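You operate a simulated robot arm through the tools that you are given. There is no shell and no other tool.

Carry out the task below with a simulated robot arm. There is one attempt and no reset: what you move stays moved.

JOB
With the guide on hand, move the sliding weight till the pull reads 24 to 26 N.
Fine: loosen the weight's lock knob for it; then tighten it and put the guide back on auto.

It is judged by the outcome, as a careful person would: the job done as asked, and still so three seconds after it is handed in. It fails if anything else is knocked over, pushed out of place, dropped, spilled or broken.

ROBOT AND FRAMES
A 6-joint arm with a two-finger gripper, fixed in place. Base frame: the origin is on the floor under the middle of its stand, x ahead of it, y to its left, z up. Lengths are in m, angles in degrees, forces in N, time in s.
It reaches about 1.572 m from its shoulder. Its first joint turns from -166.0 to 166.0 degrees. Payload 2.45 kg.
Tool frame: the origin (TCP) lies between the finger pads and is the grasp point; the fingertips stand 0.02 m ahead of it; z points along the fingers, y is the line along which they close. The gripper opens to 0.14 m; its body begins 0.168 m behind the TCP.
Orientation is that of the tool frame in the base frame, as [roll, pitch, yaw] about the fixed x, y, z axes, in that order (R = Rz(yaw) Ry(pitch) Rx(roll)). With the fingers straight down and closing along the base's y, the tool's x points along the base's -x, its y along +y and its z along -z.

CONTROLS
- The arm moves only by the tool step_arm. Its arguments are lists of equal length, an entry for each row: "translation": the shift along the tool's x, y, z in m, a list of three; "angular": the turn, a rotation vector about the tool's x, y, z in degrees, a list of three; "hand": the finger opening in m, from 0 to 0.14. In form: {"translation": [[dx, dy, dz], ...], "angular": [[ax, ay, az], ...], "hand": [hand, ...]}. A call has 1 to 20 rows; each row is the pose to reach, as a shift and turn from the pose commanded when the call began, along the tool's axes at that moment. Rows are played at 5 a second. More than 0.05 m and 8.6 degrees between two rows, or a gripper value outside its range, and nothing of the call is played. A pose out of reach is approached as far as the arm can. The call stops where the force on the tool passes 40 N (or 10 N more than at its start, if that is more) or the arm is blocked; 0.2 s more then pass. Each finger travels about 0.045 m/s and halts on what it meets, pressing with about 31 N; the grip force reading is that of the motor and also rises with nothing between the fingers. The clock runs only during rows and for 0.2 s after the last one: add rows that repeat a pose to give the fingers time. It gives the time, the measured TCP pose, the force on the tool (base axes), the opening and the grip force at its end, in the units of the frame above (readings bear some noise), with the torque about the TCP (base axes, N m) and any sound that the robot's microphone picked up.
- Cameras (640 x 400 px; columns grow to the right, rows downward): "scene" is fixed at [0.2169, 0.6496, 1.3434]; the picture's right is [-0.68, -0.73, 0.00], its down [-0.07, 0.06, -1.00] and it looks along [0.73, -0.68, -0.09] (base axes); focal length 214 px, centre (320, 200). "wrist" rides on the gripper at [0.078, 0.011, -0.209] in the tool frame; the picture's right is [-0.14, 0.99, 0.00], its down [-0.92, -0.13, -0.37] and it looks along [-0.36, -0.05, 0.93] (tool axes); focal length 280 px, centre (320, 200). There is no depth. A picture from a camera that has moved, and an enlarged one, comes with that camera's place and axes in the base frame and with its lens.
- grab_frame(camera): a new picture of that camera. The clock stands still meanwhile.
- inspect(camera, box): a new picture of the part [left, top, right, bottom] of that camera's present view, enlarged. The clock stands still meanwhile.
- sign_off(): hands the job in; it is judged then, once.

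Places have to be worked out from the pictures, the camera data and where the tool is seen. Open the gripper and draw the arm clear of the work before you hand the job in, unless the task says otherwise.

The tools are called after "Emit:" by a JSON object that holds its "name" and its "arguments". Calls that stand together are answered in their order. step_arm: Moves the arm, as the interface text tells. Its arguments: {"type":"object","properties":{"translation":{"type":"array"},"angular":{"type":"array"},"hand":{"type":"array"}},"required":["translation","angular","hand"]} The other tools are called the same way: grab_frame (camera) takes a picture; inspect (camera, box) takes an enlarged picture of a part of a camera's view; sign_off () hands the job in.

At the start:

```text
t: 0.0
tcp_pos: [0.5556, 0.105, 1.4891]
ee_rot: [179.9, 0.0, -180.0]
wrist_force: [0.6, 0.7, -1.3]
wrist_torque: [-0.03, -0.02, 0.0]
gripper_width: 0.1402
finger_force: 0.1
```

scene: 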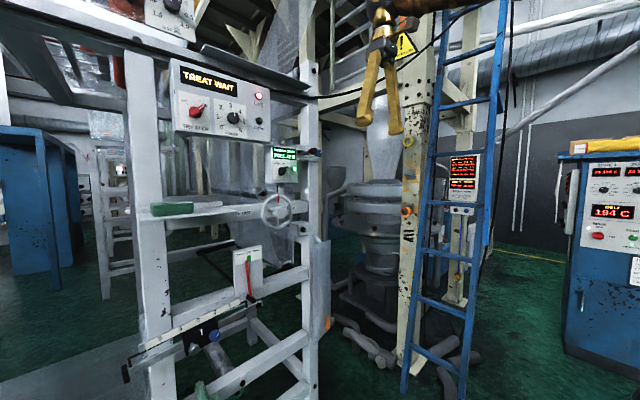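
wrist: 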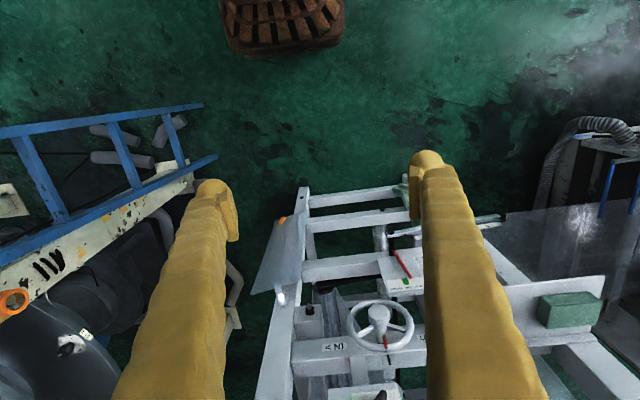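

I start by looking at the details of the scene: the guide panel, the weight arm and the readouts.

Emit:
{"name": "inspect", "arguments": {"camera": "scene", "box": [160, 50, 320, 150]}}

Emit:
{"name": "inspect", "arguments": {"camera": "scene", "box": [110, 240, 310, 400]}}

Emit:
{"name": "inspect", "arguments": {"camera": "scene", "box": [250, 130, 330, 190]}}

Emit:
{"name": "inspect", "arguments": {"camera": "scene", "box": [430, 140, 510, 200]}}

Emit:
{"name": "inspect", "arguments": {"camera": "scene", "box": [120, 0, 240, 60]}}

Emit:
{"name": "inspect", "arguments": {"camera": "scene", "box": [560, 130, 640, 260]}}

```text
4.00 times, centred on (240, 100) of scene
camera zoom: at [0.2169, 0.6496, 1.3434], right [-0.68, -0.73, 0.0], down [-0.07, 0.06, -1.0], along [0.73, -0.68, -0.09], focal length 858 px, centre (640, 600)
```

zoom: 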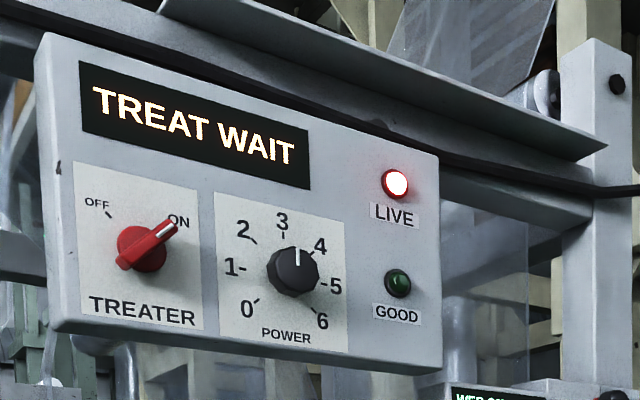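

```text
2.50 times, centred on (210, 320) of scene
camera zoom: at [0.2169, 0.6496, 1.3434], right [-0.68, -0.73, 0.0], down [-0.07, 0.06, -1.0], along [0.73, -0.68, -0.09], focal length 536 px, centre (595, -100)
```

zoom: 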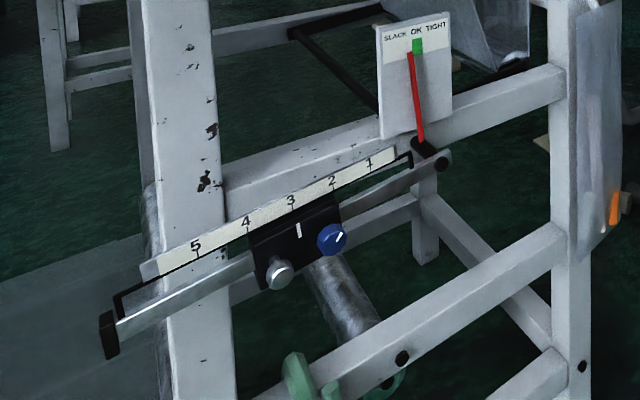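

```text
6.67 times, centred on (290, 160) of scene
camera zoom: at [0.2169, 0.6496, 1.3434], right [-0.68, -0.73, 0.0], down [-0.07, 0.06, -1.0], along [0.73, -0.68, -0.09], focal length 1430 px, centre (520, 467)
```

zoom: 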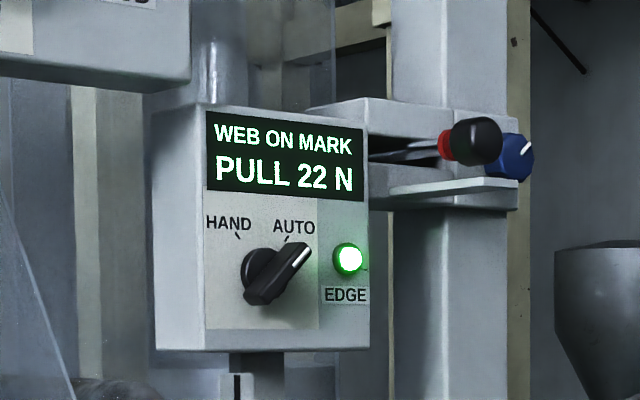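

```text
6.67 times, centred on (470, 170) of scene
camera zoom: at [0.2169, 0.6496, 1.3434], right [-0.68, -0.73, 0.0], down [-0.07, 0.06, -1.0], along [0.73, -0.68, -0.09], focal length 1430 px, centre (-680, 400)
```

zoom: 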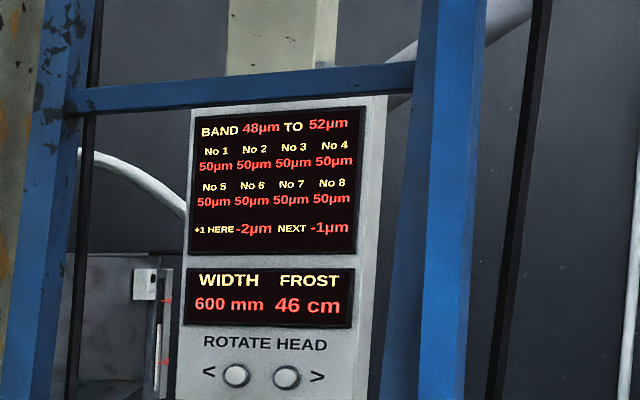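

```text
5.33 times, centred on (180, 30) of scene
camera zoom: at [0.2169, 0.6496, 1.3434], right [-0.68, -0.73, 0.0], down [-0.07, 0.06, -1.0], along [0.73, -0.68, -0.09], focal length 1144 px, centre (1067, 1107)
```

zoom: 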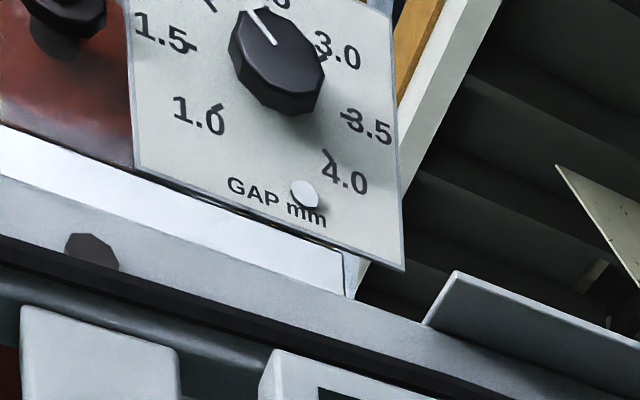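

```text
3.08 times, centred on (600, 195) of scene
camera zoom: at [0.2169, 0.6496, 1.3434], right [-0.68, -0.73, 0.0], down [-0.07, 0.06, -1.0], along [0.73, -0.68, -0.09], focal length 660 px, centre (-542, 215)
```

zoom: 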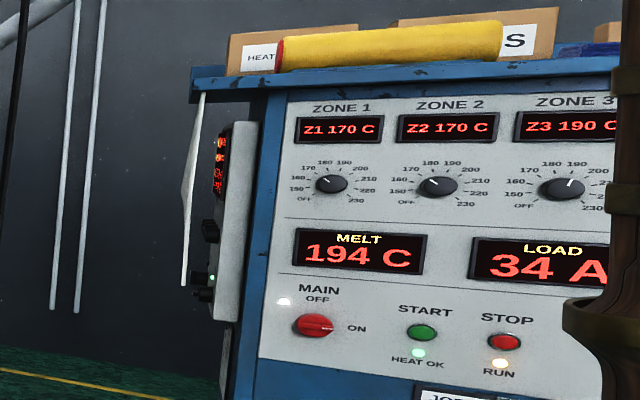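

The guide panel shows PULL 22 N with the selector on AUTO; the weight rail (black slider, blue lock knob, silver knob) is lower at roughly x 0.93, y 0.45, z 0.86. I'll turn the gripper to point forward (+x) while staying well back from the machine, so the wrist camera can look at the front.

Emit:
{"name": "step_arm", "arguments": {"translation": [[0.01, 0, 0], [0.02, 0, 0], [0.03, 0, 0], [0.04, 0, 0], [0.05, 0, 0], [0.06, 0, 0], [0.06, 0, 0], [0.06, 0, 0], [0.06, 0, 0], [0.06, 0, 0], [0.06, 0, 0], [0.06, 0, 0]], "angular": [[0, -7.5, 0], [0, -15, 0], [0, -22.5, 0], [0, -30, 0], [0, -37.5, 0], [0, -45, 0], [0, -52.5, 0], [0, -60, 0], [0, -67.5, 0], [0, -75, 0], [0, -82.5, 0], [0, -90, 0]], "hand": [0.14, 0.14, 0.14, 0.14, 0.14, 0.14, 0.14, 0.14, 0.14, 0.14, 0.14, 0.14]}}

```text
t: 2.6
tcp_pos: [0.4969, 0.1028, 1.4888]
ee_rot: [-43.6, 89.9, -43.7]
wrist_force: [-0.1, -0.5, 0.6]
wrist_torque: [0.0, -0.02, 0.01]
gripper_width: 0.1402
finger_force: 0.1
```

The gripper now points along +x. I take the pictures from here.

Emit:
{"name": "grab_frame", "arguments": {"camera": "wrist"}}

Emit:
{"name": "grab_frame", "arguments": {"camera": "scene"}}

```text
taken
camera wrist: at [0.2862, 0.1134, 1.4089], right [0.0, 0.99, 0.14], down [-0.37, -0.13, 0.92], along [0.93, -0.05, 0.37], focal length 280 px, centre (320, 200)
```

wrist: 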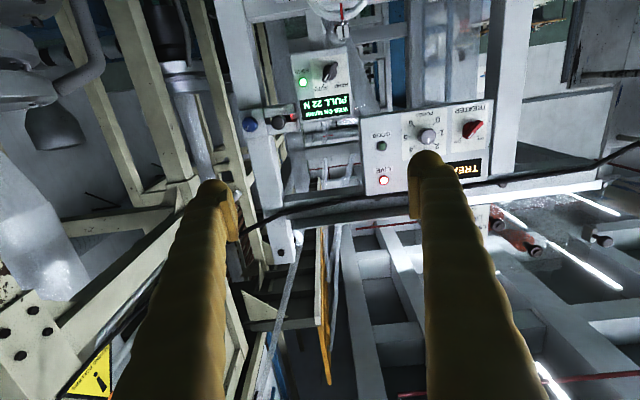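

```text
taken
```

scene: 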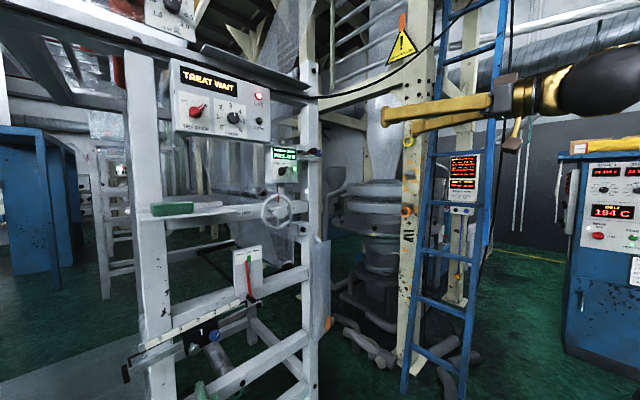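

The selector triangulates to about (0.985, 0.142, 1.383). I move the open gripper in front of it, stopping about 0.2 m short, to get a closer look.

Emit:
{"name": "step_arm", "arguments": {"translation": [[0.018, 0.006, 0.038], [0.036, 0.012, 0.076], [0.054, 0.018, 0.114], [0.072, 0.024, 0.152], [0.09, 0.03, 0.19], [0.108, 0.037, 0.228]], "angular": [[0, 0, 0], [0, 0, 0], [0, 0, 0], [0, 0, 0], [0, 0, 0], [0, 0, 0]], "hand": [0.14, 0.14, 0.14, 0.14, 0.14, 0.14]}}

Emit:
{"name": "grab_frame", "arguments": {"camera": "wrist"}}

Emit:
{"name": "grab_frame", "arguments": {"camera": "scene"}}

```text
t: 4.0
tcp_pos: [0.724, 0.1405, 1.3791]
ee_rot: [73.3, 90.0, 73.2]
wrist_force: [-0.3, -0.5, 0.5]
wrist_torque: [-0.01, 0.01, 0.04]
gripper_width: 0.14
finger_force: 0.0
```

```text
taken
camera wrist: at [0.5145, 0.1504, 1.2994], right [0.0, 0.99, 0.14], down [-0.37, -0.13, 0.92], along [0.93, -0.05, 0.37], focal length 280 px, centre (320, 200)
```

wrist: 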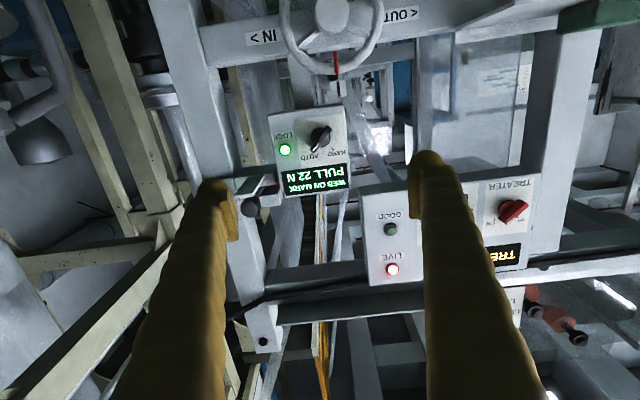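

```text
taken
```

scene: 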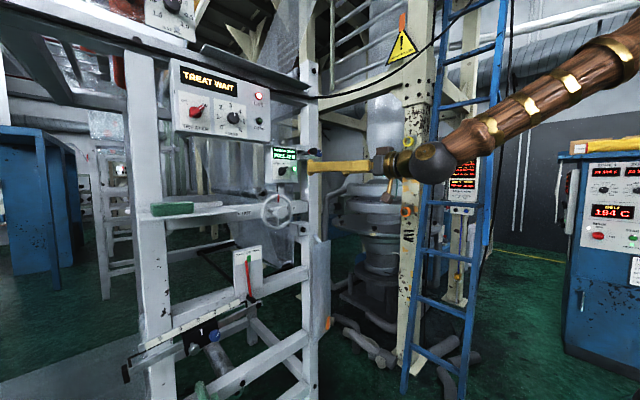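

The panel is now well in view; I enlarge the knob region to get the pointer direction and the size of the knob.

Emit:
{"name": "inspect", "arguments": {"camera": "wrist", "box": [240, 90, 400, 210]}}

Emit:
{"name": "inspect", "arguments": {"camera": "scene", "box": [250, 130, 330, 190]}}

```text
3.33 times, centred on (320, 150) of wrist
camera zoom: at [0.5145, 0.1504, 1.2994], right [0.0, 0.99, 0.14], down [-0.37, -0.13, 0.92], along [0.93, -0.05, 0.37], focal length 935 px, centre (320, 367)
```

zoom: 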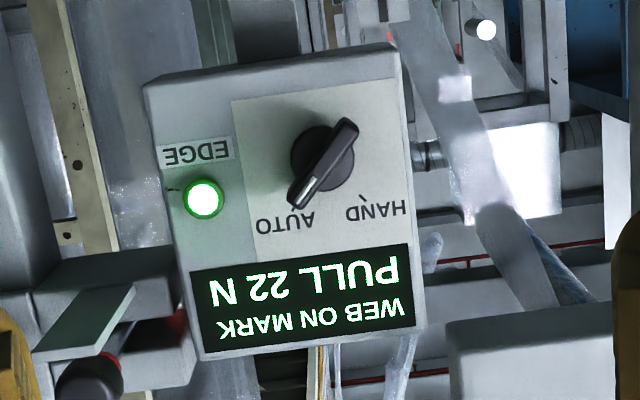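

```text
6.67 times, centred on (290, 160) of scene
camera zoom: at [0.2169, 0.6496, 1.3434], right [-0.68, -0.73, 0.0], down [-0.07, 0.06, -1.0], along [0.73, -0.68, -0.09], focal length 1430 px, centre (520, 467)
```

zoom: 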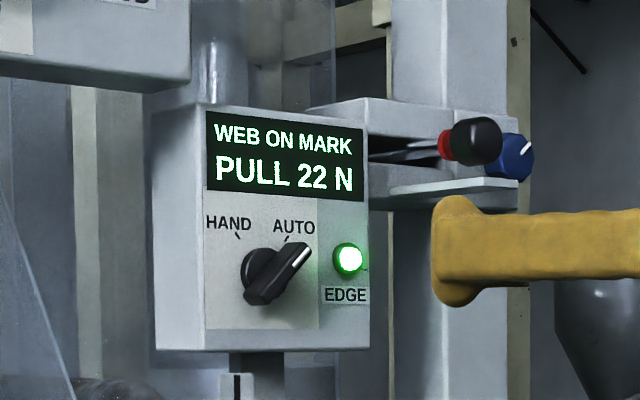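

The selector's bar points about 38° clockwise from vertical at AUTO, centre about (y 0.140, z 1.379), panel face at about x 1.0. I roll the gripper 38° so the fingers straddle the bar, narrow the opening, and advance to x≈0.89.

Emit:
{"name": "step_arm", "arguments": {"translation": [[0, 0, 0.02], [0, 0, 0.05], [0, 0, 0.08], [0, 0, 0.11], [0, 0, 0.14], [0, 0, 0.16], [0, 0, 0.16]], "angular": [[0, 0, 7], [0, 0, 14], [0, 0, 21], [0, 0, 28], [0, 0, 35], [0, 0, 38], [0, 0, 38]], "hand": [0.12, 0.1, 0.09, 0.08, 0.08, 0.08, 0.08]}}

Emit:
{"name": "grab_frame", "arguments": {"camera": "wrist"}}

Emit:
{"name": "inspect", "arguments": {"camera": "scene", "box": [250, 130, 330, 190]}}

```text
t: 5.6
tcp_pos: [0.8765, 0.1752, 1.4294]
ee_rot: [96.0, 53.6, 91.7]
wrist_force: [-0.6, 0.8, -0.7]
wrist_torque: [-0.02, -0.02, 0.0]
gripper_width: 0.08
finger_force: 0.0
out of reach, approached as far as the arm can: row 3, 4, 5, 6, 7
```

```text
taken
camera wrist: at [0.6671, 0.24, 1.3832], right [0.08, 0.71, 0.7], down [-0.36, -0.63, 0.69], along [0.93, -0.31, 0.21], focal length 280 px, centre (320, 200)
```

wrist: 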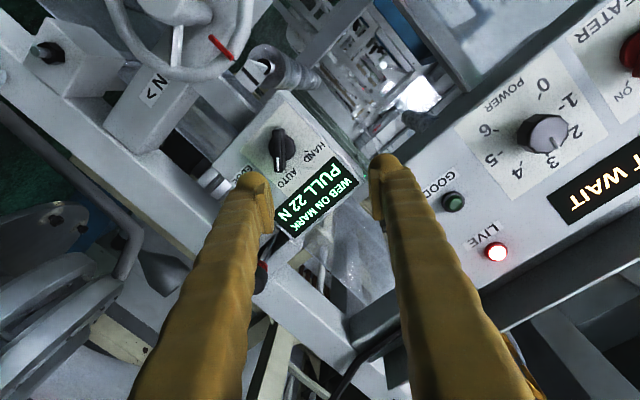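

```text
6.67 times, centred on (290, 160) of scene
camera zoom: at [0.2169, 0.6496, 1.3434], right [-0.68, -0.73, 0.0], down [-0.07, 0.06, -1.0], along [0.73, -0.68, -0.09], focal length 1430 px, centre (520, 467)
```

zoom: 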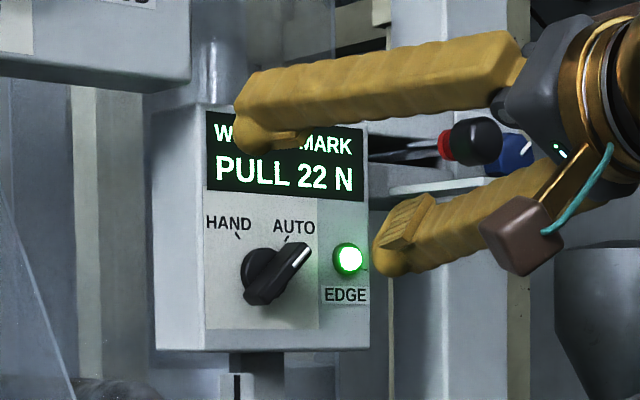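

The arm hit a joint limit rolling that way and ended tilted, short of contact. I undo that motion, back to the earlier reachable pose.

Emit:
{"name": "step_arm", "arguments": {"translation": [[0, 0, -0.04], [0, 0, -0.08], [0, 0, -0.12], [0, 0, -0.16], [0, 0, -0.16], [0, 0, -0.16]], "angular": [[0, 0, -8], [0, 0, -16], [0, 0, -24], [0, 0, -32], [0, 0, -38], [0, 0, -38]], "hand": [0.08, 0.08, 0.08, 0.08, 0.08, 0.08]}}

Emit:
{"name": "grab_frame", "arguments": {"camera": "scene"}}

Emit:
{"name": "grab_frame", "arguments": {"camera": "wrist"}}

```text
t: 7.0
tcp_pos: [0.7162, 0.1823, 1.4389]
ee_rot: [-152.1, 86.0, -155.2]
wrist_force: [0.1, 0.2, -0.6]
wrist_torque: [0.03, 0.01, 0.02]
gripper_width: 0.0796
finger_force: 0.2
```

```text
taken
```

scene: 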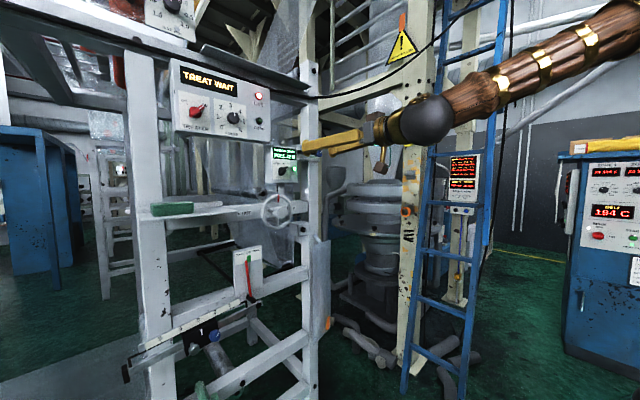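

```text
taken
camera wrist: at [0.5032, 0.2018, 1.3716], right [0.06, 0.99, 0.1], down [-0.32, -0.08, 0.95], along [0.95, -0.09, 0.31], focal length 280 px, centre (320, 200)
```

wrist: 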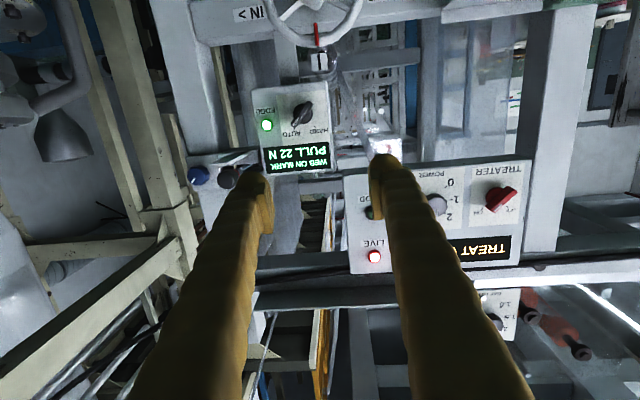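

The command reference follows the reached pose, so I'm at (0.716, 0.182, 1.439), slightly tilted. I correct orientation and position to be square in front of the panel again.

Emit:
{"name": "step_arm", "arguments": {"translation": [[0.03, -0.019, 0.005], [0.0608, -0.0387, 0.01], [0.0608, -0.0387, 0.01]], "angular": [[-1.5, -1.8, 0.95], [-3.04, -3.6, 1.9], [-3.04, -3.6, 1.9]], "hand": [0.08, 0.08, 0.08]}}

```text
t: 7.8
tcp_pos: [0.7199, 0.1428, 1.3786]
ee_rot: [81.4, 89.8, 81.3]
wrist_force: [0.0, 0.3, 0.5]
wrist_torque: [-0.01, 0.0, 0.02]
gripper_width: 0.0796
finger_force: 0.0
```

Square again at (0.720, 0.143, 1.379). Now I try the opposite roll (to −142°), which also aligns the fingers across the selector bar, staying well back from the panel.

Emit:
{"name": "step_arm", "arguments": {"translation": [[0, 0, 0], [0, 0, 0], [0, 0, 0], [0, 0, 0], [0, 0, 0], [0, 0, 0], [0, 0, 0], [0, 0, 0], [0, 0, 0]], "angular": [[0, 0, -8], [0, 0, -16], [0, 0, -24], [0, 0, -32], [0, 0, -40], [0, 0, -48], [0, 0, -56], [0, 0, -64], [0, 0, -71]], "hand": [0.08, 0.08, 0.08, 0.08, 0.08, 0.08, 0.08, 0.08, 0.08]}}

```text
t: 9.8
tcp_pos: [0.7211, 0.142, 1.3786]
ee_rot: [-90.0, 19.1, -90.0]
wrist_force: [0.0, -0.9, 0.3]
wrist_torque: [-0.01, 0.03, 0.01]
gripper_width: 0.0797
finger_force: 0.0
```

Rolling this way is reachable. I continue the second half of the roll to −142°.

Emit:
{"name": "step_arm", "arguments": {"translation": [[0, 0, 0], [0, 0, 0], [0, 0, 0], [0, 0, 0], [0, 0, 0], [0, 0, 0], [0, 0, 0], [0, 0, 0], [0, 0, 0]], "angular": [[0, 0, -8], [0, 0, -16], [0, 0, -24], [0, 0, -32], [0, 0, -40], [0, 0, -48], [0, 0, -56], [0, 0, -64], [0, 0, -71]], "hand": [0.08, 0.08, 0.08, 0.08, 0.08, 0.08, 0.08, 0.08, 0.08]}}

Emit:
{"name": "grab_frame", "arguments": {"camera": "wrist"}}

Emit:
{"name": "grab_frame", "arguments": {"camera": "scene"}}

```text
t: 11.8
tcp_pos: [0.7213, 0.1406, 1.3799]
ee_rot: [-90.1, -51.8, -90.1]
wrist_force: [0.5, -0.7, -0.3]
wrist_torque: [0.02, 0.01, -0.01]
gripper_width: 0.08
finger_force: 0.1
```

```text
taken
camera wrist: at [0.5116, 0.0839, 1.432], right [0.0, -0.69, -0.72], down [-0.37, 0.67, -0.65], along [0.93, 0.27, -0.26], focal length 280 px, centre (320, 200)
```

wrist: 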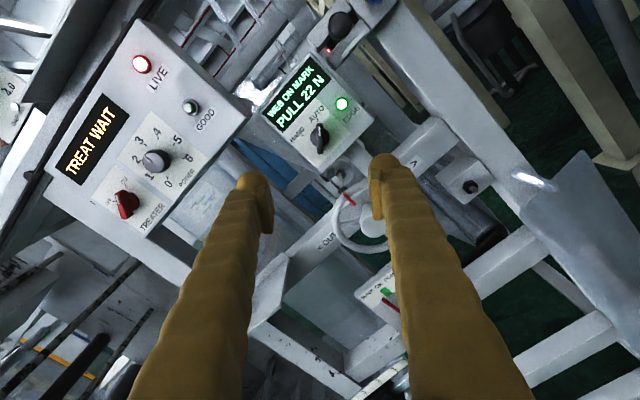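

```text
taken
```

scene: 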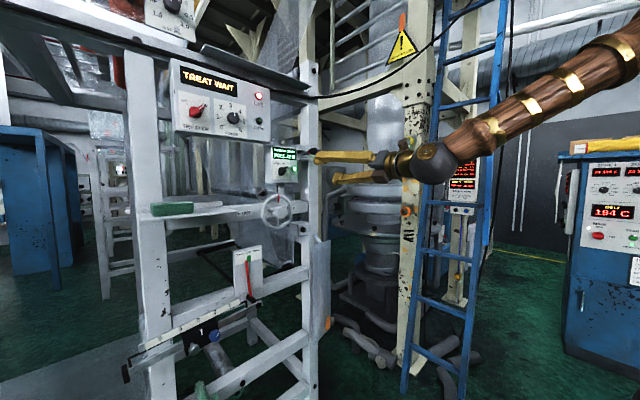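

The knob bar now looks nearly vertical in the image, i.e. aligned with the fingers. I enlarge it to check angle and centre.

Emit:
{"name": "inspect", "arguments": {"camera": "wrist", "box": [270, 90, 370, 165]}}

```text
5.33 times, centred on (320, 128) of wrist
camera zoom: at [0.5116, 0.0839, 1.432], right [0.0, -0.69, -0.72], down [-0.37, 0.67, -0.65], along [0.93, 0.27, -0.26], focal length 1495 px, centre (320, 587)
```

zoom: 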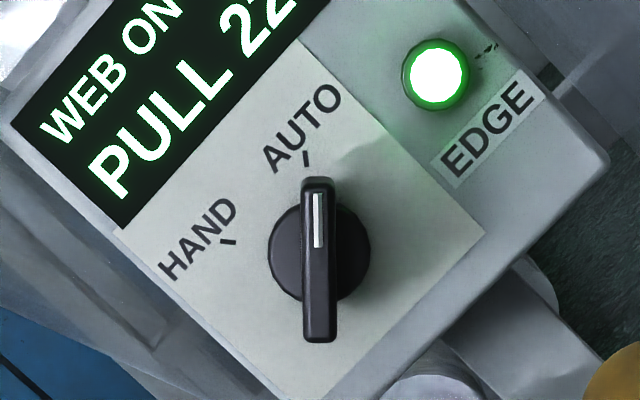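

Bar axis is about 42° from vertical and the knob centre about (y 0.1416, z 1.378), bar ~0.011 thick and ~0.048 long. I trim the roll by +4°, narrow to 0.05, and advance to x≈0.90.

Emit:
{"name": "step_arm", "arguments": {"translation": [[0, 0, 0.04], [0, 0, 0.08], [0, 0, 0.12], [0, 0, 0.15], [0, 0, 0.18], [0, 0, 0.18]], "angular": [[0, 0, 1], [0, 0, 2], [0, 0, 3], [0, 0, 4], [0, 0, 4], [0, 0, 4]], "hand": [0.07, 0.06, 0.05, 0.05, 0.05, 0.05]}}

Emit:
{"name": "grab_frame", "arguments": {"camera": "wrist"}}

Emit:
{"name": "inspect", "arguments": {"camera": "scene", "box": [250, 130, 330, 190]}}

```text
t: 13.2
tcp_pos: [0.9025, 0.1426, 1.3777]
ee_rot: [-89.9, -47.8, -90.0]
wrist_force: [-0.2, 0.1, 0.1]
wrist_torque: [0.0, 0.0, 0.0]
gripper_width: 0.05
finger_force: 0.0
```

```text
taken
camera wrist: at [0.6928, 0.0799, 1.4271], right [0.0, -0.64, -0.77], down [-0.37, 0.71, -0.6], along [0.93, 0.28, -0.24], focal length 280 px, centre (320, 200)
```

wrist: 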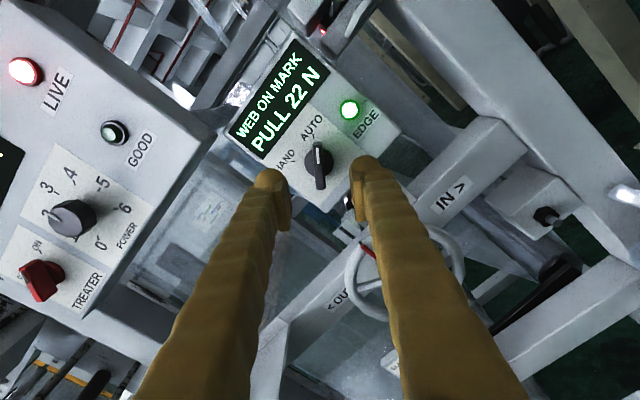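

```text
6.67 times, centred on (290, 160) of scene
camera zoom: at [0.2169, 0.6496, 1.3434], right [-0.68, -0.73, 0.0], down [-0.07, 0.06, -1.0], along [0.73, -0.68, -0.09], focal length 1430 px, centre (520, 467)
```

zoom: 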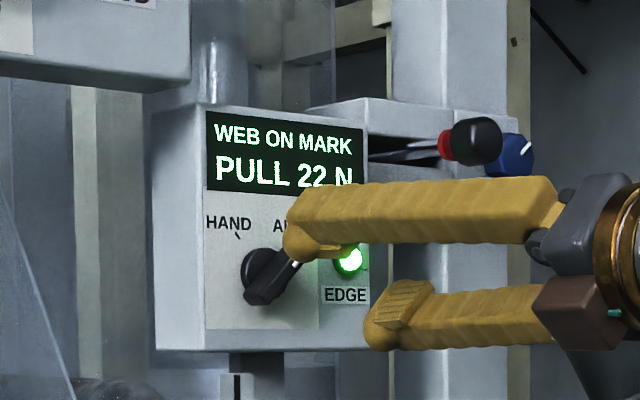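

The knob sits centrally between the fingers. I advance another 0.055 m in small steps and look again before closing.

Emit:
{"name": "step_arm", "arguments": {"translation": [[0, 0, 0.02], [0, 0, 0.04], [0, 0, 0.055], [0, 0, 0.055]], "angular": [[0, 0, 0], [0, 0, 0], [0, 0, 0], [0, 0, 0]], "hand": [0.05, 0.05, 0.05, 0.05]}}

Emit:
{"name": "grab_frame", "arguments": {"camera": "wrist"}}

Emit:
{"name": "inspect", "arguments": {"camera": "scene", "box": [250, 130, 330, 190]}}

```text
t: 14.2
tcp_pos: [0.9569, 0.1421, 1.3807]
ee_rot: [-89.9, -47.8, -90.0]
wrist_force: [0.3, 0.0, -1.5]
wrist_torque: [-0.02, 0.01, -0.01]
gripper_width: 0.0498
finger_force: 0.1
```

```text
taken
camera wrist: at [0.7477, 0.0798, 1.4278], right [0.0, -0.64, -0.77], down [-0.37, 0.71, -0.6], along [0.93, 0.28, -0.24], focal length 280 px, centre (320, 200)
```

wrist: 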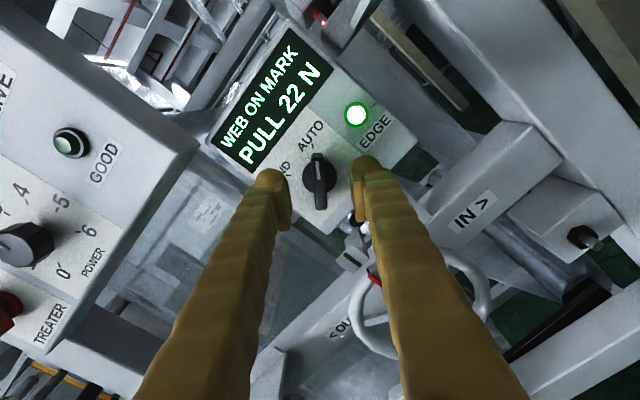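

```text
6.67 times, centred on (290, 160) of scene
camera zoom: at [0.2169, 0.6496, 1.3434], right [-0.68, -0.73, 0.0], down [-0.07, 0.06, -1.0], along [0.73, -0.68, -0.09], focal length 1430 px, centre (520, 467)
```

zoom: 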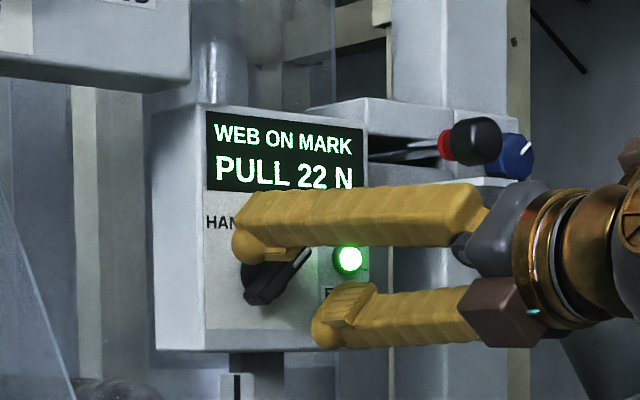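

The tips are about level with the bar's front. I advance 0.010 m more (tips at ≈0.987, panel ≈1.0) and then close gently on the bar.

Emit:
{"name": "step_arm", "arguments": {"translation": [[0, 0, 0.005], [0, 0, 0.01], [0, 0, 0.01], [0, 0, 0.01], [0, 0, 0.01], [0, 0, 0.01]], "angular": [[0, 0, 0], [0, 0, 0], [0, 0, 0], [0, 0, 0], [0, 0, 0], [0, 0, 0]], "hand": [0.05, 0.05, 0.04, 0.03, 0.022, 0.022]}}

Emit:
{"name": "grab_frame", "arguments": {"camera": "wrist"}}

```text
t: 15.6
tcp_pos: [0.9671, 0.1415, 1.38]
ee_rot: [-90.0, -47.8, -90.0]
wrist_force: [-0.8, -1.1, 0.0]
wrist_torque: [0.01, -0.01, -0.01]
gripper_width: 0.0219
finger_force: 0.1
```

```text
taken
camera wrist: at [0.757, 0.0801, 1.4281], right [0.0, -0.64, -0.77], down [-0.37, 0.71, -0.6], along [0.93, 0.28, -0.24], focal length 280 px, centre (320, 200)
```

wrist: 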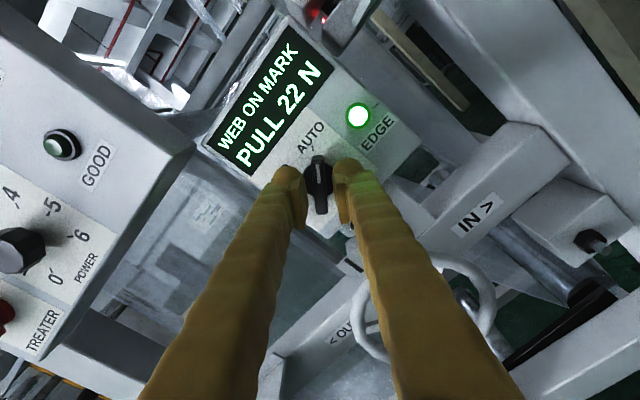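

The fingers are at 0.022 m, straddling the bar in front of the disc. I close to grip.

Emit:
{"name": "step_arm", "arguments": {"translation": [[0, 0, 0], [0, 0, 0], [0, 0, 0], [0, 0, 0]], "angular": [[0, 0, 0], [0, 0, 0], [0, 0, 0], [0, 0, 0]], "hand": [0.014, 0.008, 0.006, 0.006]}}

Emit:
{"name": "inspect", "arguments": {"camera": "wrist", "box": [240, 80, 400, 230]}}

```text
t: 16.6
tcp_pos: [0.9661, 0.1405, 1.3788]
ee_rot: [-89.9, -47.9, -90.0]
wrist_force: [-7.3, 1.7, 0.4]
wrist_torque: [0.01, 0.01, 0.03]
gripper_width: 0.0072
finger_force: 20.3
```

```text
2.67 times, centred on (320, 155) of wrist
camera zoom: at [0.7568, 0.0801, 1.4282], right [0.0, -0.64, -0.77], down [-0.37, 0.71, -0.6], along [0.93, 0.28, -0.24], focal length 748 px, centre (320, 320)
```

zoom: 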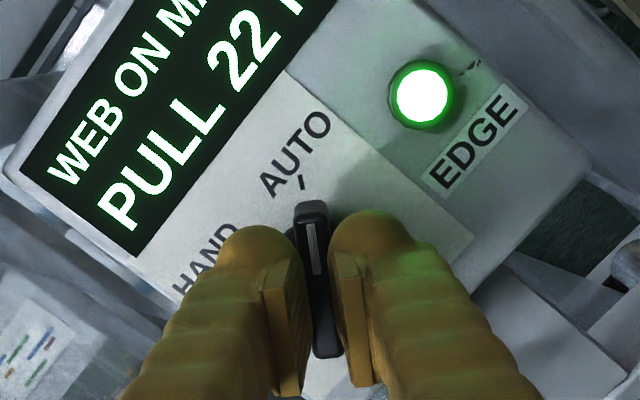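

The bar is gripped (0.007 m, 20 N). I begin turning it counter-clockwise toward HAND, first part of the way.

Emit:
{"name": "step_arm", "arguments": {"translation": [[0, 0, 0], [0, 0, 0], [0, 0, 0], [0, 0, 0]], "angular": [[0, 0, -6], [0, 0, -12], [0, 0, -18], [0, 0, -24]], "hand": [0.004, 0.003, 0.003, 0.003]}}

Emit:
{"name": "inspect", "arguments": {"camera": "wrist", "box": [240, 80, 400, 230]}}

Emit:
{"name": "inspect", "arguments": {"camera": "scene", "box": [250, 130, 330, 190]}}

```text
t: 17.6
tcp_pos: [0.9655, 0.1406, 1.3801]
ee_rot: [-89.9, -72.0, -90.3]
wrist_force: [-25.1, -1.7, -0.1]
wrist_torque: [0.0, 0.03, -0.03]
gripper_width: 0.0058
finger_force: 33.3
```

```text
2.67 times, centred on (320, 155) of wrist
camera zoom: at [0.7562, 0.1061, 1.4485], right [0.0, -0.9, -0.44], down [-0.37, 0.41, -0.84], along [0.93, 0.16, -0.33], focal length 748 px, centre (320, 320)
```

zoom: 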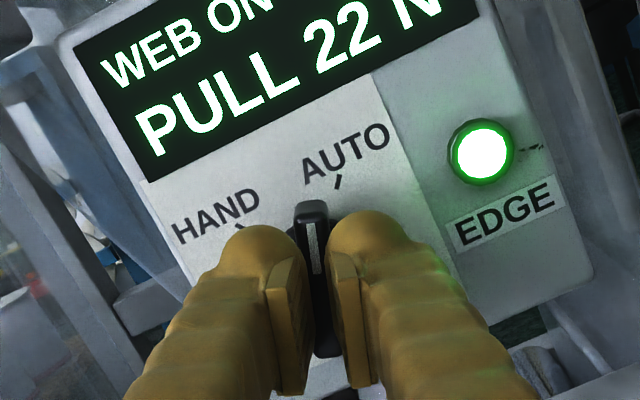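

```text
6.67 times, centred on (290, 160) of scene
camera zoom: at [0.2169, 0.6496, 1.3434], right [-0.68, -0.73, 0.0], down [-0.07, 0.06, -1.0], along [0.73, -0.68, -0.09], focal length 1430 px, centre (520, 467)
```

zoom: 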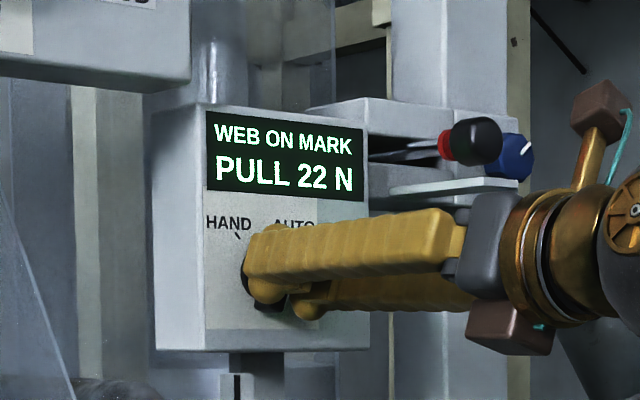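

The knob is following the gripper; the axial push of 25 N comes from squeezing hard, so I ease off slightly (2 mm back, lighter squeeze) and continue the turn to about −42°.

Emit:
{"name": "step_arm", "arguments": {"translation": [[0, 0, -0.002], [0, 0, -0.002], [0, 0, -0.002], [0, 0, -0.002], [0, 0, -0.002], [0, 0, -0.002], [0, 0, -0.002], [0, 0, -0.002], [0, 0, -0.002]], "angular": [[0, 0, -5], [0, 0, -12], [0, 0, -19], [0, 0, -26], [0, 0, -33], [0, 0, -40], [0, 0, -47], [0, 0, -54], [0, 0, -58]], "hand": [0.006, 0.006, 0.006, 0.006, 0.006, 0.006, 0.006, 0.006, 0.006]}}

Emit:
{"name": "inspect", "arguments": {"camera": "wrist", "box": [240, 80, 400, 230]}}

Emit:
{"name": "inspect", "arguments": {"camera": "scene", "box": [250, 130, 330, 190]}}

```text
t: 19.6
tcp_pos: [0.964, 0.1415, 1.3797]
ee_rot: [90.0, -50.1, 90.1]
wrist_force: [-0.4, 0.0, 0.3]
wrist_torque: [0.0, -0.04, -0.02]
gripper_width: 0.0059
finger_force: 0.1
```

```text
2.67 times, centred on (320, 155) of wrist
camera zoom: at [0.7547, 0.1822, 1.4444], right [0.0, -0.85, 0.53], down [-0.37, -0.49, -0.79], along [0.93, -0.2, -0.31], focal length 748 px, centre (320, 320)
```

zoom: 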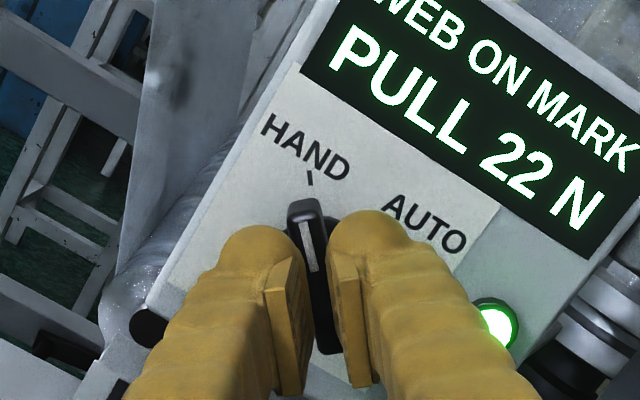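

```text
6.67 times, centred on (290, 160) of scene
camera zoom: at [0.2169, 0.6496, 1.3434], right [-0.68, -0.73, 0.0], down [-0.07, 0.06, -1.0], along [0.73, -0.68, -0.09], focal length 1430 px, centre (520, 467)
```

zoom: 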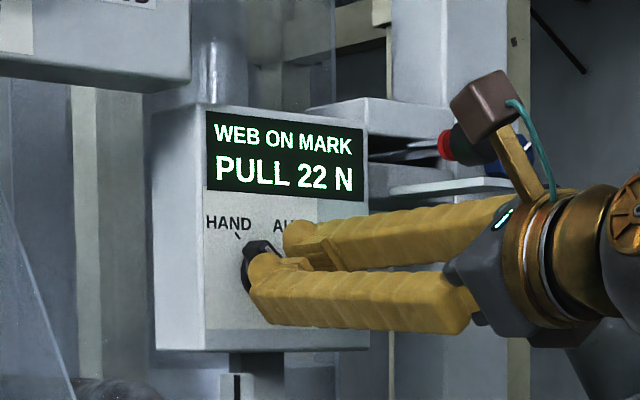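

The pointer appears to point at HAND. I open the fingers and back off to confirm.

Emit:
{"name": "step_arm", "arguments": {"translation": [[0, 0, 0], [0, 0, 0], [0, 0, 0], [0, 0, -0.04], [0, 0, -0.08], [0, 0, -0.12], [0, 0, -0.16], [0, 0, -0.2]], "angular": [[0, 0, 0], [0, 0, 0], [0, 0, 0], [0, 0, 0], [0, 0, 0], [0, 0, 0], [0, 0, 0], [0, 0, 0]], "hand": [0.02, 0.04, 0.05, 0.06, 0.06, 0.06, 0.06, 0.06]}}

Emit:
{"name": "grab_frame", "arguments": {"camera": "wrist"}}

Emit:
{"name": "inspect", "arguments": {"camera": "scene", "box": [250, 130, 330, 190]}}

```text
t: 21.4
tcp_pos: [0.7637, 0.1423, 1.3783]
ee_rot: [90.0, -50.2, 90.0]
wrist_force: [0.1, 0.6, -0.3]
wrist_torque: [0.0, -0.01, 0.01]
gripper_width: 0.0602
finger_force: 0.1
```

```text
taken
camera wrist: at [0.5546, 0.1828, 1.4433], right [0.0, -0.85, 0.53], down [-0.37, -0.49, -0.79], along [0.93, -0.19, -0.31], focal length 280 px, centre (320, 200)
```

wrist: 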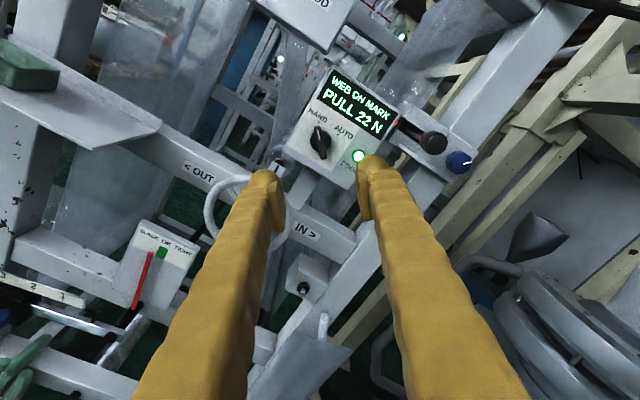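

```text
6.67 times, centred on (290, 160) of scene
camera zoom: at [0.2169, 0.6496, 1.3434], right [-0.68, -0.73, 0.0], down [-0.07, 0.06, -1.0], along [0.73, -0.68, -0.09], focal length 1430 px, centre (520, 467)
```

zoom: 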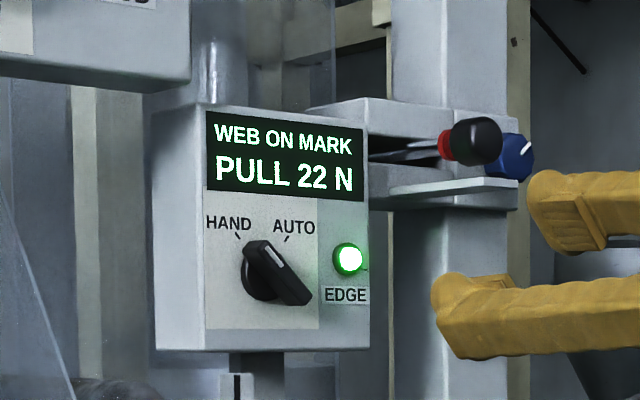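

I enlarge the wrist view to compare the pointer with the HAND tick.

Emit:
{"name": "inspect", "arguments": {"camera": "wrist", "box": [280, 90, 380, 180]}}

Emit:
{"name": "inspect", "arguments": {"camera": "wrist", "box": [0, 200, 220, 400]}}

```text
4.44 times, centred on (330, 135) of wrist
camera zoom: at [0.5546, 0.1828, 1.4433], right [0.0, -0.85, 0.53], down [-0.37, -0.49, -0.79], along [0.93, -0.19, -0.31], focal length 1246 px, centre (276, 489)
```

zoom: 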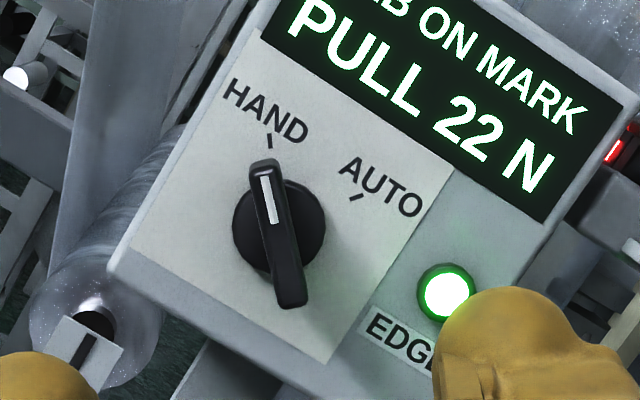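

```text
2.00 times, centred on (110, 300) of wrist
camera zoom: at [0.5546, 0.1828, 1.4433], right [0.0, -0.85, 0.53], down [-0.37, -0.49, -0.79], along [0.93, -0.19, -0.31], focal length 561 px, centre (740, 0)
```

zoom: 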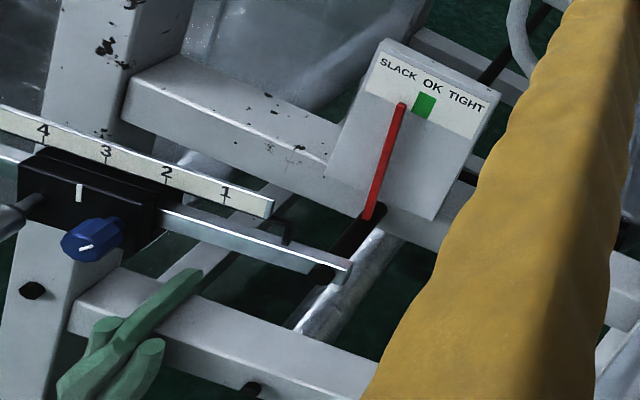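

The selector is squarely on HAND (about −44°). Now I go down to view the sliding weight, with the gripper rolled upright and held well back (x≈0.62).

Emit:
{"name": "step_arm", "arguments": {"translation": [[0, 0, -0.03], [-0.012, -0.041, -0.06], [-0.024, -0.081, -0.09], [-0.036, -0.122, -0.12], [-0.048, -0.163, -0.144], [-0.06, -0.204, -0.144], [-0.072, -0.244, -0.144], [-0.083, -0.285, -0.144], [-0.095, -0.326, -0.144], [-0.107, -0.367, -0.144], [-0.119, -0.407, -0.144], [-0.131, -0.448, -0.144], [-0.143, -0.489, -0.144], [-0.155, -0.53, -0.144], [-0.155, -0.53, -0.144]], "angular": [[0, 0, 3], [0, 0, 6], [0, 0, 9], [0, 0, 12], [0, 0, 15], [0, 0, 18], [0, 0, 21], [0, 0, 24], [0, 0, 27], [0, 0, 30], [0, 0, 33], [0, 0, 36], [0, 0, 38], [0, 0, 39.8], [0, 0, 39.8]], "hand": [0.06, 0.06, 0.06, 0.06, 0.06, 0.06, 0.06, 0.06, 0.06, 0.06, 0.06, 0.06, 0.06, 0.06, 0.06]}}

Emit:
{"name": "grab_frame", "arguments": {"camera": "wrist"}}

Emit:
{"name": "grab_frame", "arguments": {"camera": "scene"}}

```text
refused: row 2 steps farther than a row can; nothing moved
```

```text
taken
camera wrist: at [0.5546, 0.1828, 1.4433], right [0.0, -0.85, 0.53], down [-0.37, -0.49, -0.79], along [0.93, -0.19, -0.31], focal length 280 px, centre (320, 200)
```

wrist: 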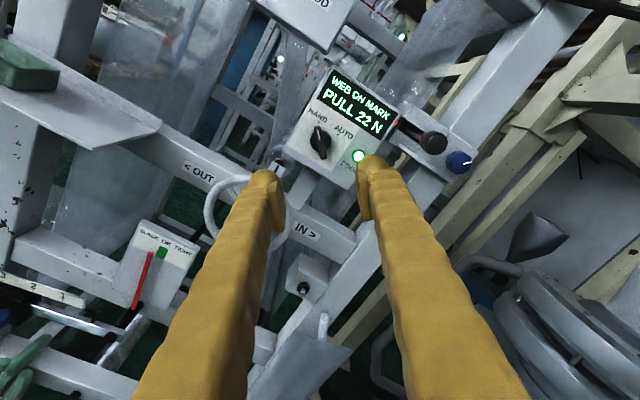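

```text
taken
```

scene: 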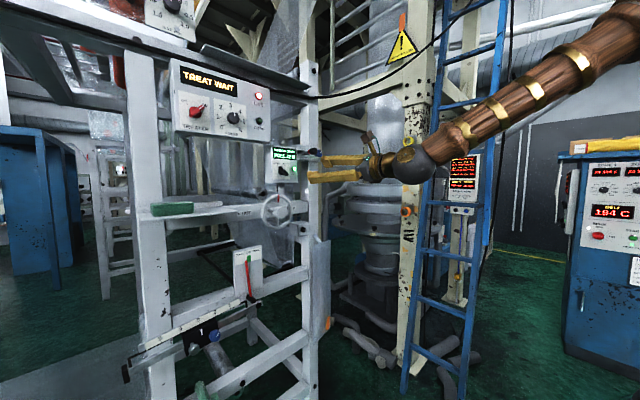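

A row was a touch too long; I replay the same path with the backward move done first and the rest in ≤0.046 m steps.

Emit:
{"name": "step_arm", "arguments": {"translation": [[0, 0, -0.045], [0, 0, -0.09], [-0.003, -0.01, -0.13], [-0.013, -0.045, -0.144], [-0.026, -0.089, -0.144], [-0.039, -0.133, -0.144], [-0.052, -0.177, -0.144], [-0.065, -0.221, -0.144], [-0.078, -0.265, -0.144], [-0.091, -0.309, -0.144], [-0.104, -0.353, -0.144], [-0.117, -0.397, -0.144], [-0.13, -0.441, -0.144], [-0.143, -0.485, -0.144], [-0.155, -0.53, -0.144], [-0.155, -0.53, -0.144]], "angular": [[0, 0, 3], [0, 0, 6], [0, 0, 9], [0, 0, 12], [0, 0, 15], [0, 0, 18], [0, 0, 21], [0, 0, 24], [0, 0, 27], [0, 0, 30], [0, 0, 33], [0, 0, 36], [0, 0, 38], [0, 0, 39], [0, 0, 39.8], [0, 0, 39.8]], "hand": [0.06, 0.06, 0.06, 0.06, 0.06, 0.06, 0.06, 0.06, 0.06, 0.06, 0.06, 0.06, 0.06, 0.06, 0.06, 0.06]}}

Emit:
{"name": "grab_frame", "arguments": {"camera": "wrist"}}

Emit:
{"name": "grab_frame", "arguments": {"camera": "scene"}}

```text
t: 24.8
tcp_pos: [0.6201, 0.449, 0.9219]
ee_rot: [-19.4, -89.8, -160.8]
wrist_force: [-0.1, 0.2, 0.4]
wrist_torque: [0.0, -0.05, 0.0]
gripper_width: 0.0599
finger_force: 0.0
out of reach, approached as far as the arm can: row 8, 9, 10, 11
```

```text
taken
camera wrist: at [0.4109, 0.4371, 0.9977], right [0.0, -0.99, -0.14], down [-0.37, 0.13, -0.92], along [0.93, 0.05, -0.36], focal length 280 px, centre (320, 200)
```

wrist: 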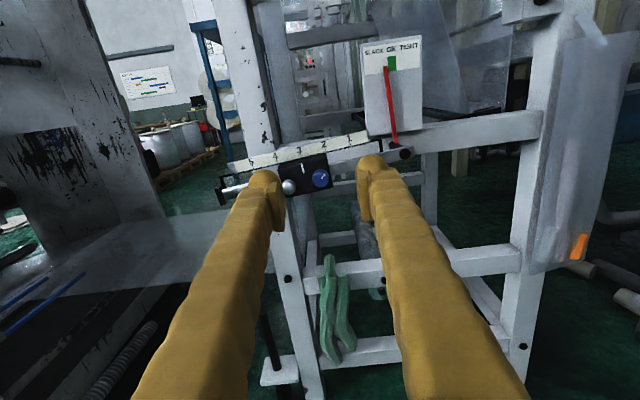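

```text
taken
```

scene: 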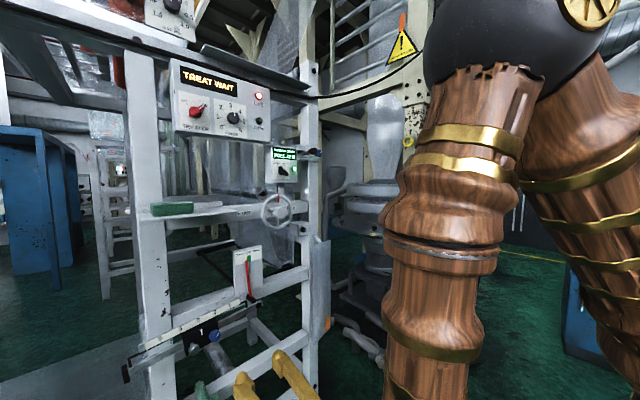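

I'm at (0.620, 0.449, 0.922), upright, and can see the weight, scale and lock knob. I enlarge that region.

Emit:
{"name": "inspect", "arguments": {"camera": "wrist", "box": [210, 110, 430, 240]}}

Emit:
{"name": "inspect", "arguments": {"camera": "scene", "box": [110, 280, 290, 400]}}

Emit:
{"name": "inspect", "arguments": {"camera": "wrist", "box": [270, 145, 350, 205]}}

```text
2.91 times, centred on (320, 175) of wrist
camera zoom: at [0.4109, 0.4371, 0.9977], right [0.0, -0.99, -0.14], down [-0.37, 0.13, -0.92], along [0.93, 0.05, -0.36], focal length 816 px, centre (320, 273)
```

zoom: 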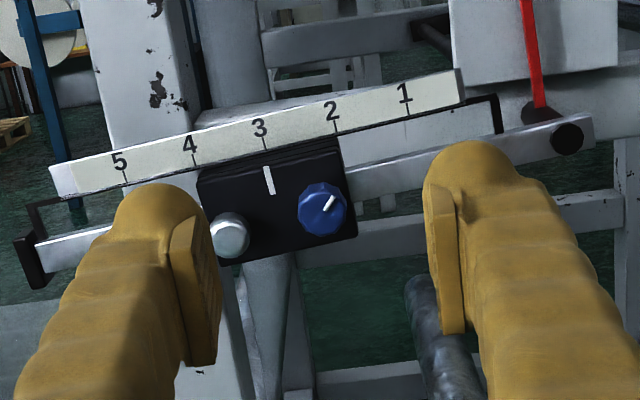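

```text
3.33 times, centred on (200, 340) of scene
camera zoom: at [0.2169, 0.6496, 1.3434], right [-0.68, -0.73, 0.0], down [-0.07, 0.06, -1.0], along [0.73, -0.68, -0.09], focal length 715 px, centre (720, -267)
```

zoom: 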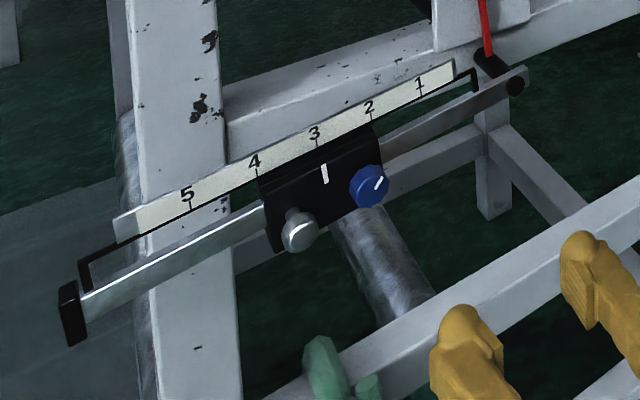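

```text
6.67 times, centred on (310, 175) of wrist
camera zoom: at [0.4109, 0.4371, 0.9977], right [0.0, -0.99, -0.14], down [-0.37, 0.13, -0.92], along [0.93, 0.05, -0.36], focal length 1869 px, centre (387, 367)
```

zoom: 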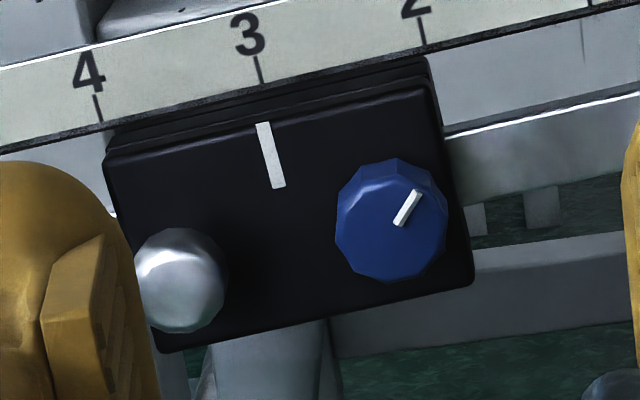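

The pointer sits at about 3.0 on the scale; the blue lock knob triangulates to (0.906, 0.457, 0.851) and the silver knob to (0.908, 0.518, 0.840). I'll come at the blue knob with the fingers above and below it, so I roll 90° and advance to x≈0.78 in line with it.

Emit:
{"name": "step_arm", "arguments": {"translation": [[-0.007, -0.001, 0.0], [-0.014, -0.002, 0.0], [-0.021, -0.002, 0.01], [-0.028, -0.003, 0.02], [-0.035, -0.004, 0.04], [-0.042, -0.004, 0.06], [-0.049, -0.005, 0.08], [-0.056, -0.006, 0.1], [-0.063, -0.007, 0.12], [-0.071, -0.008, 0.14], [-0.071, -0.008, 0.15], [-0.071, -0.008, 0.16], [-0.071, -0.008, 0.16]], "angular": [[0, 0, 7.5], [0, 0, 15], [0, 0, 22.5], [0, 0, 30], [0, 0, 37.5], [0, 0, 45], [0, 0, 52.5], [0, 0, 60], [0, 0, 67.5], [0, 0, 75], [0, 0, 82.5], [0, 0, 90], [0, 0, 90]], "hand": [0.06, 0.06, 0.06, 0.06, 0.06, 0.06, 0.06, 0.06, 0.06, 0.06, 0.06, 0.06, 0.06]}}

Emit:
{"name": "grab_frame", "arguments": {"camera": "wrist"}}

Emit:
{"name": "grab_frame", "arguments": {"camera": "scene"}}

```text
t: 27.6
tcp_pos: [0.7827, 0.4574, 0.8504]
ee_rot: [-90.0, 0.0, -90.0]
wrist_force: [-0.5, 0.3, 0.0]
wrist_torque: [-0.01, 0.02, 0.03]
gripper_width: 0.0602
finger_force: 0.0
```

```text
taken
camera wrist: at [0.5714, 0.3783, 0.8371], right [0.0, 0.14, -0.99], down [-0.37, 0.92, 0.13], along [0.93, 0.36, 0.05], focal length 280 px, centre (320, 200)
```

wrist: 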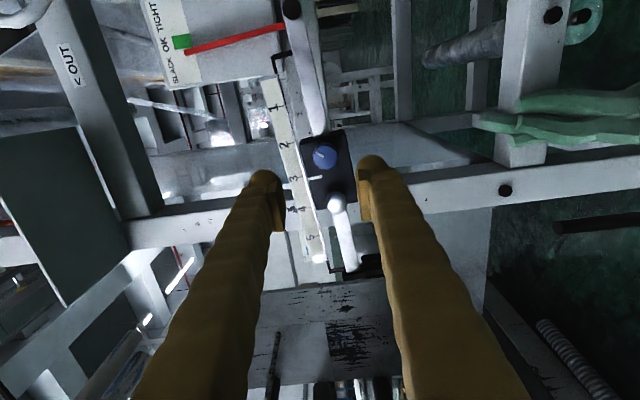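

```text
taken
```

scene: 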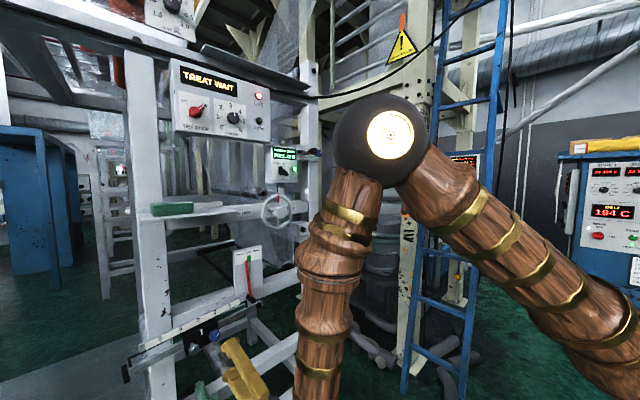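

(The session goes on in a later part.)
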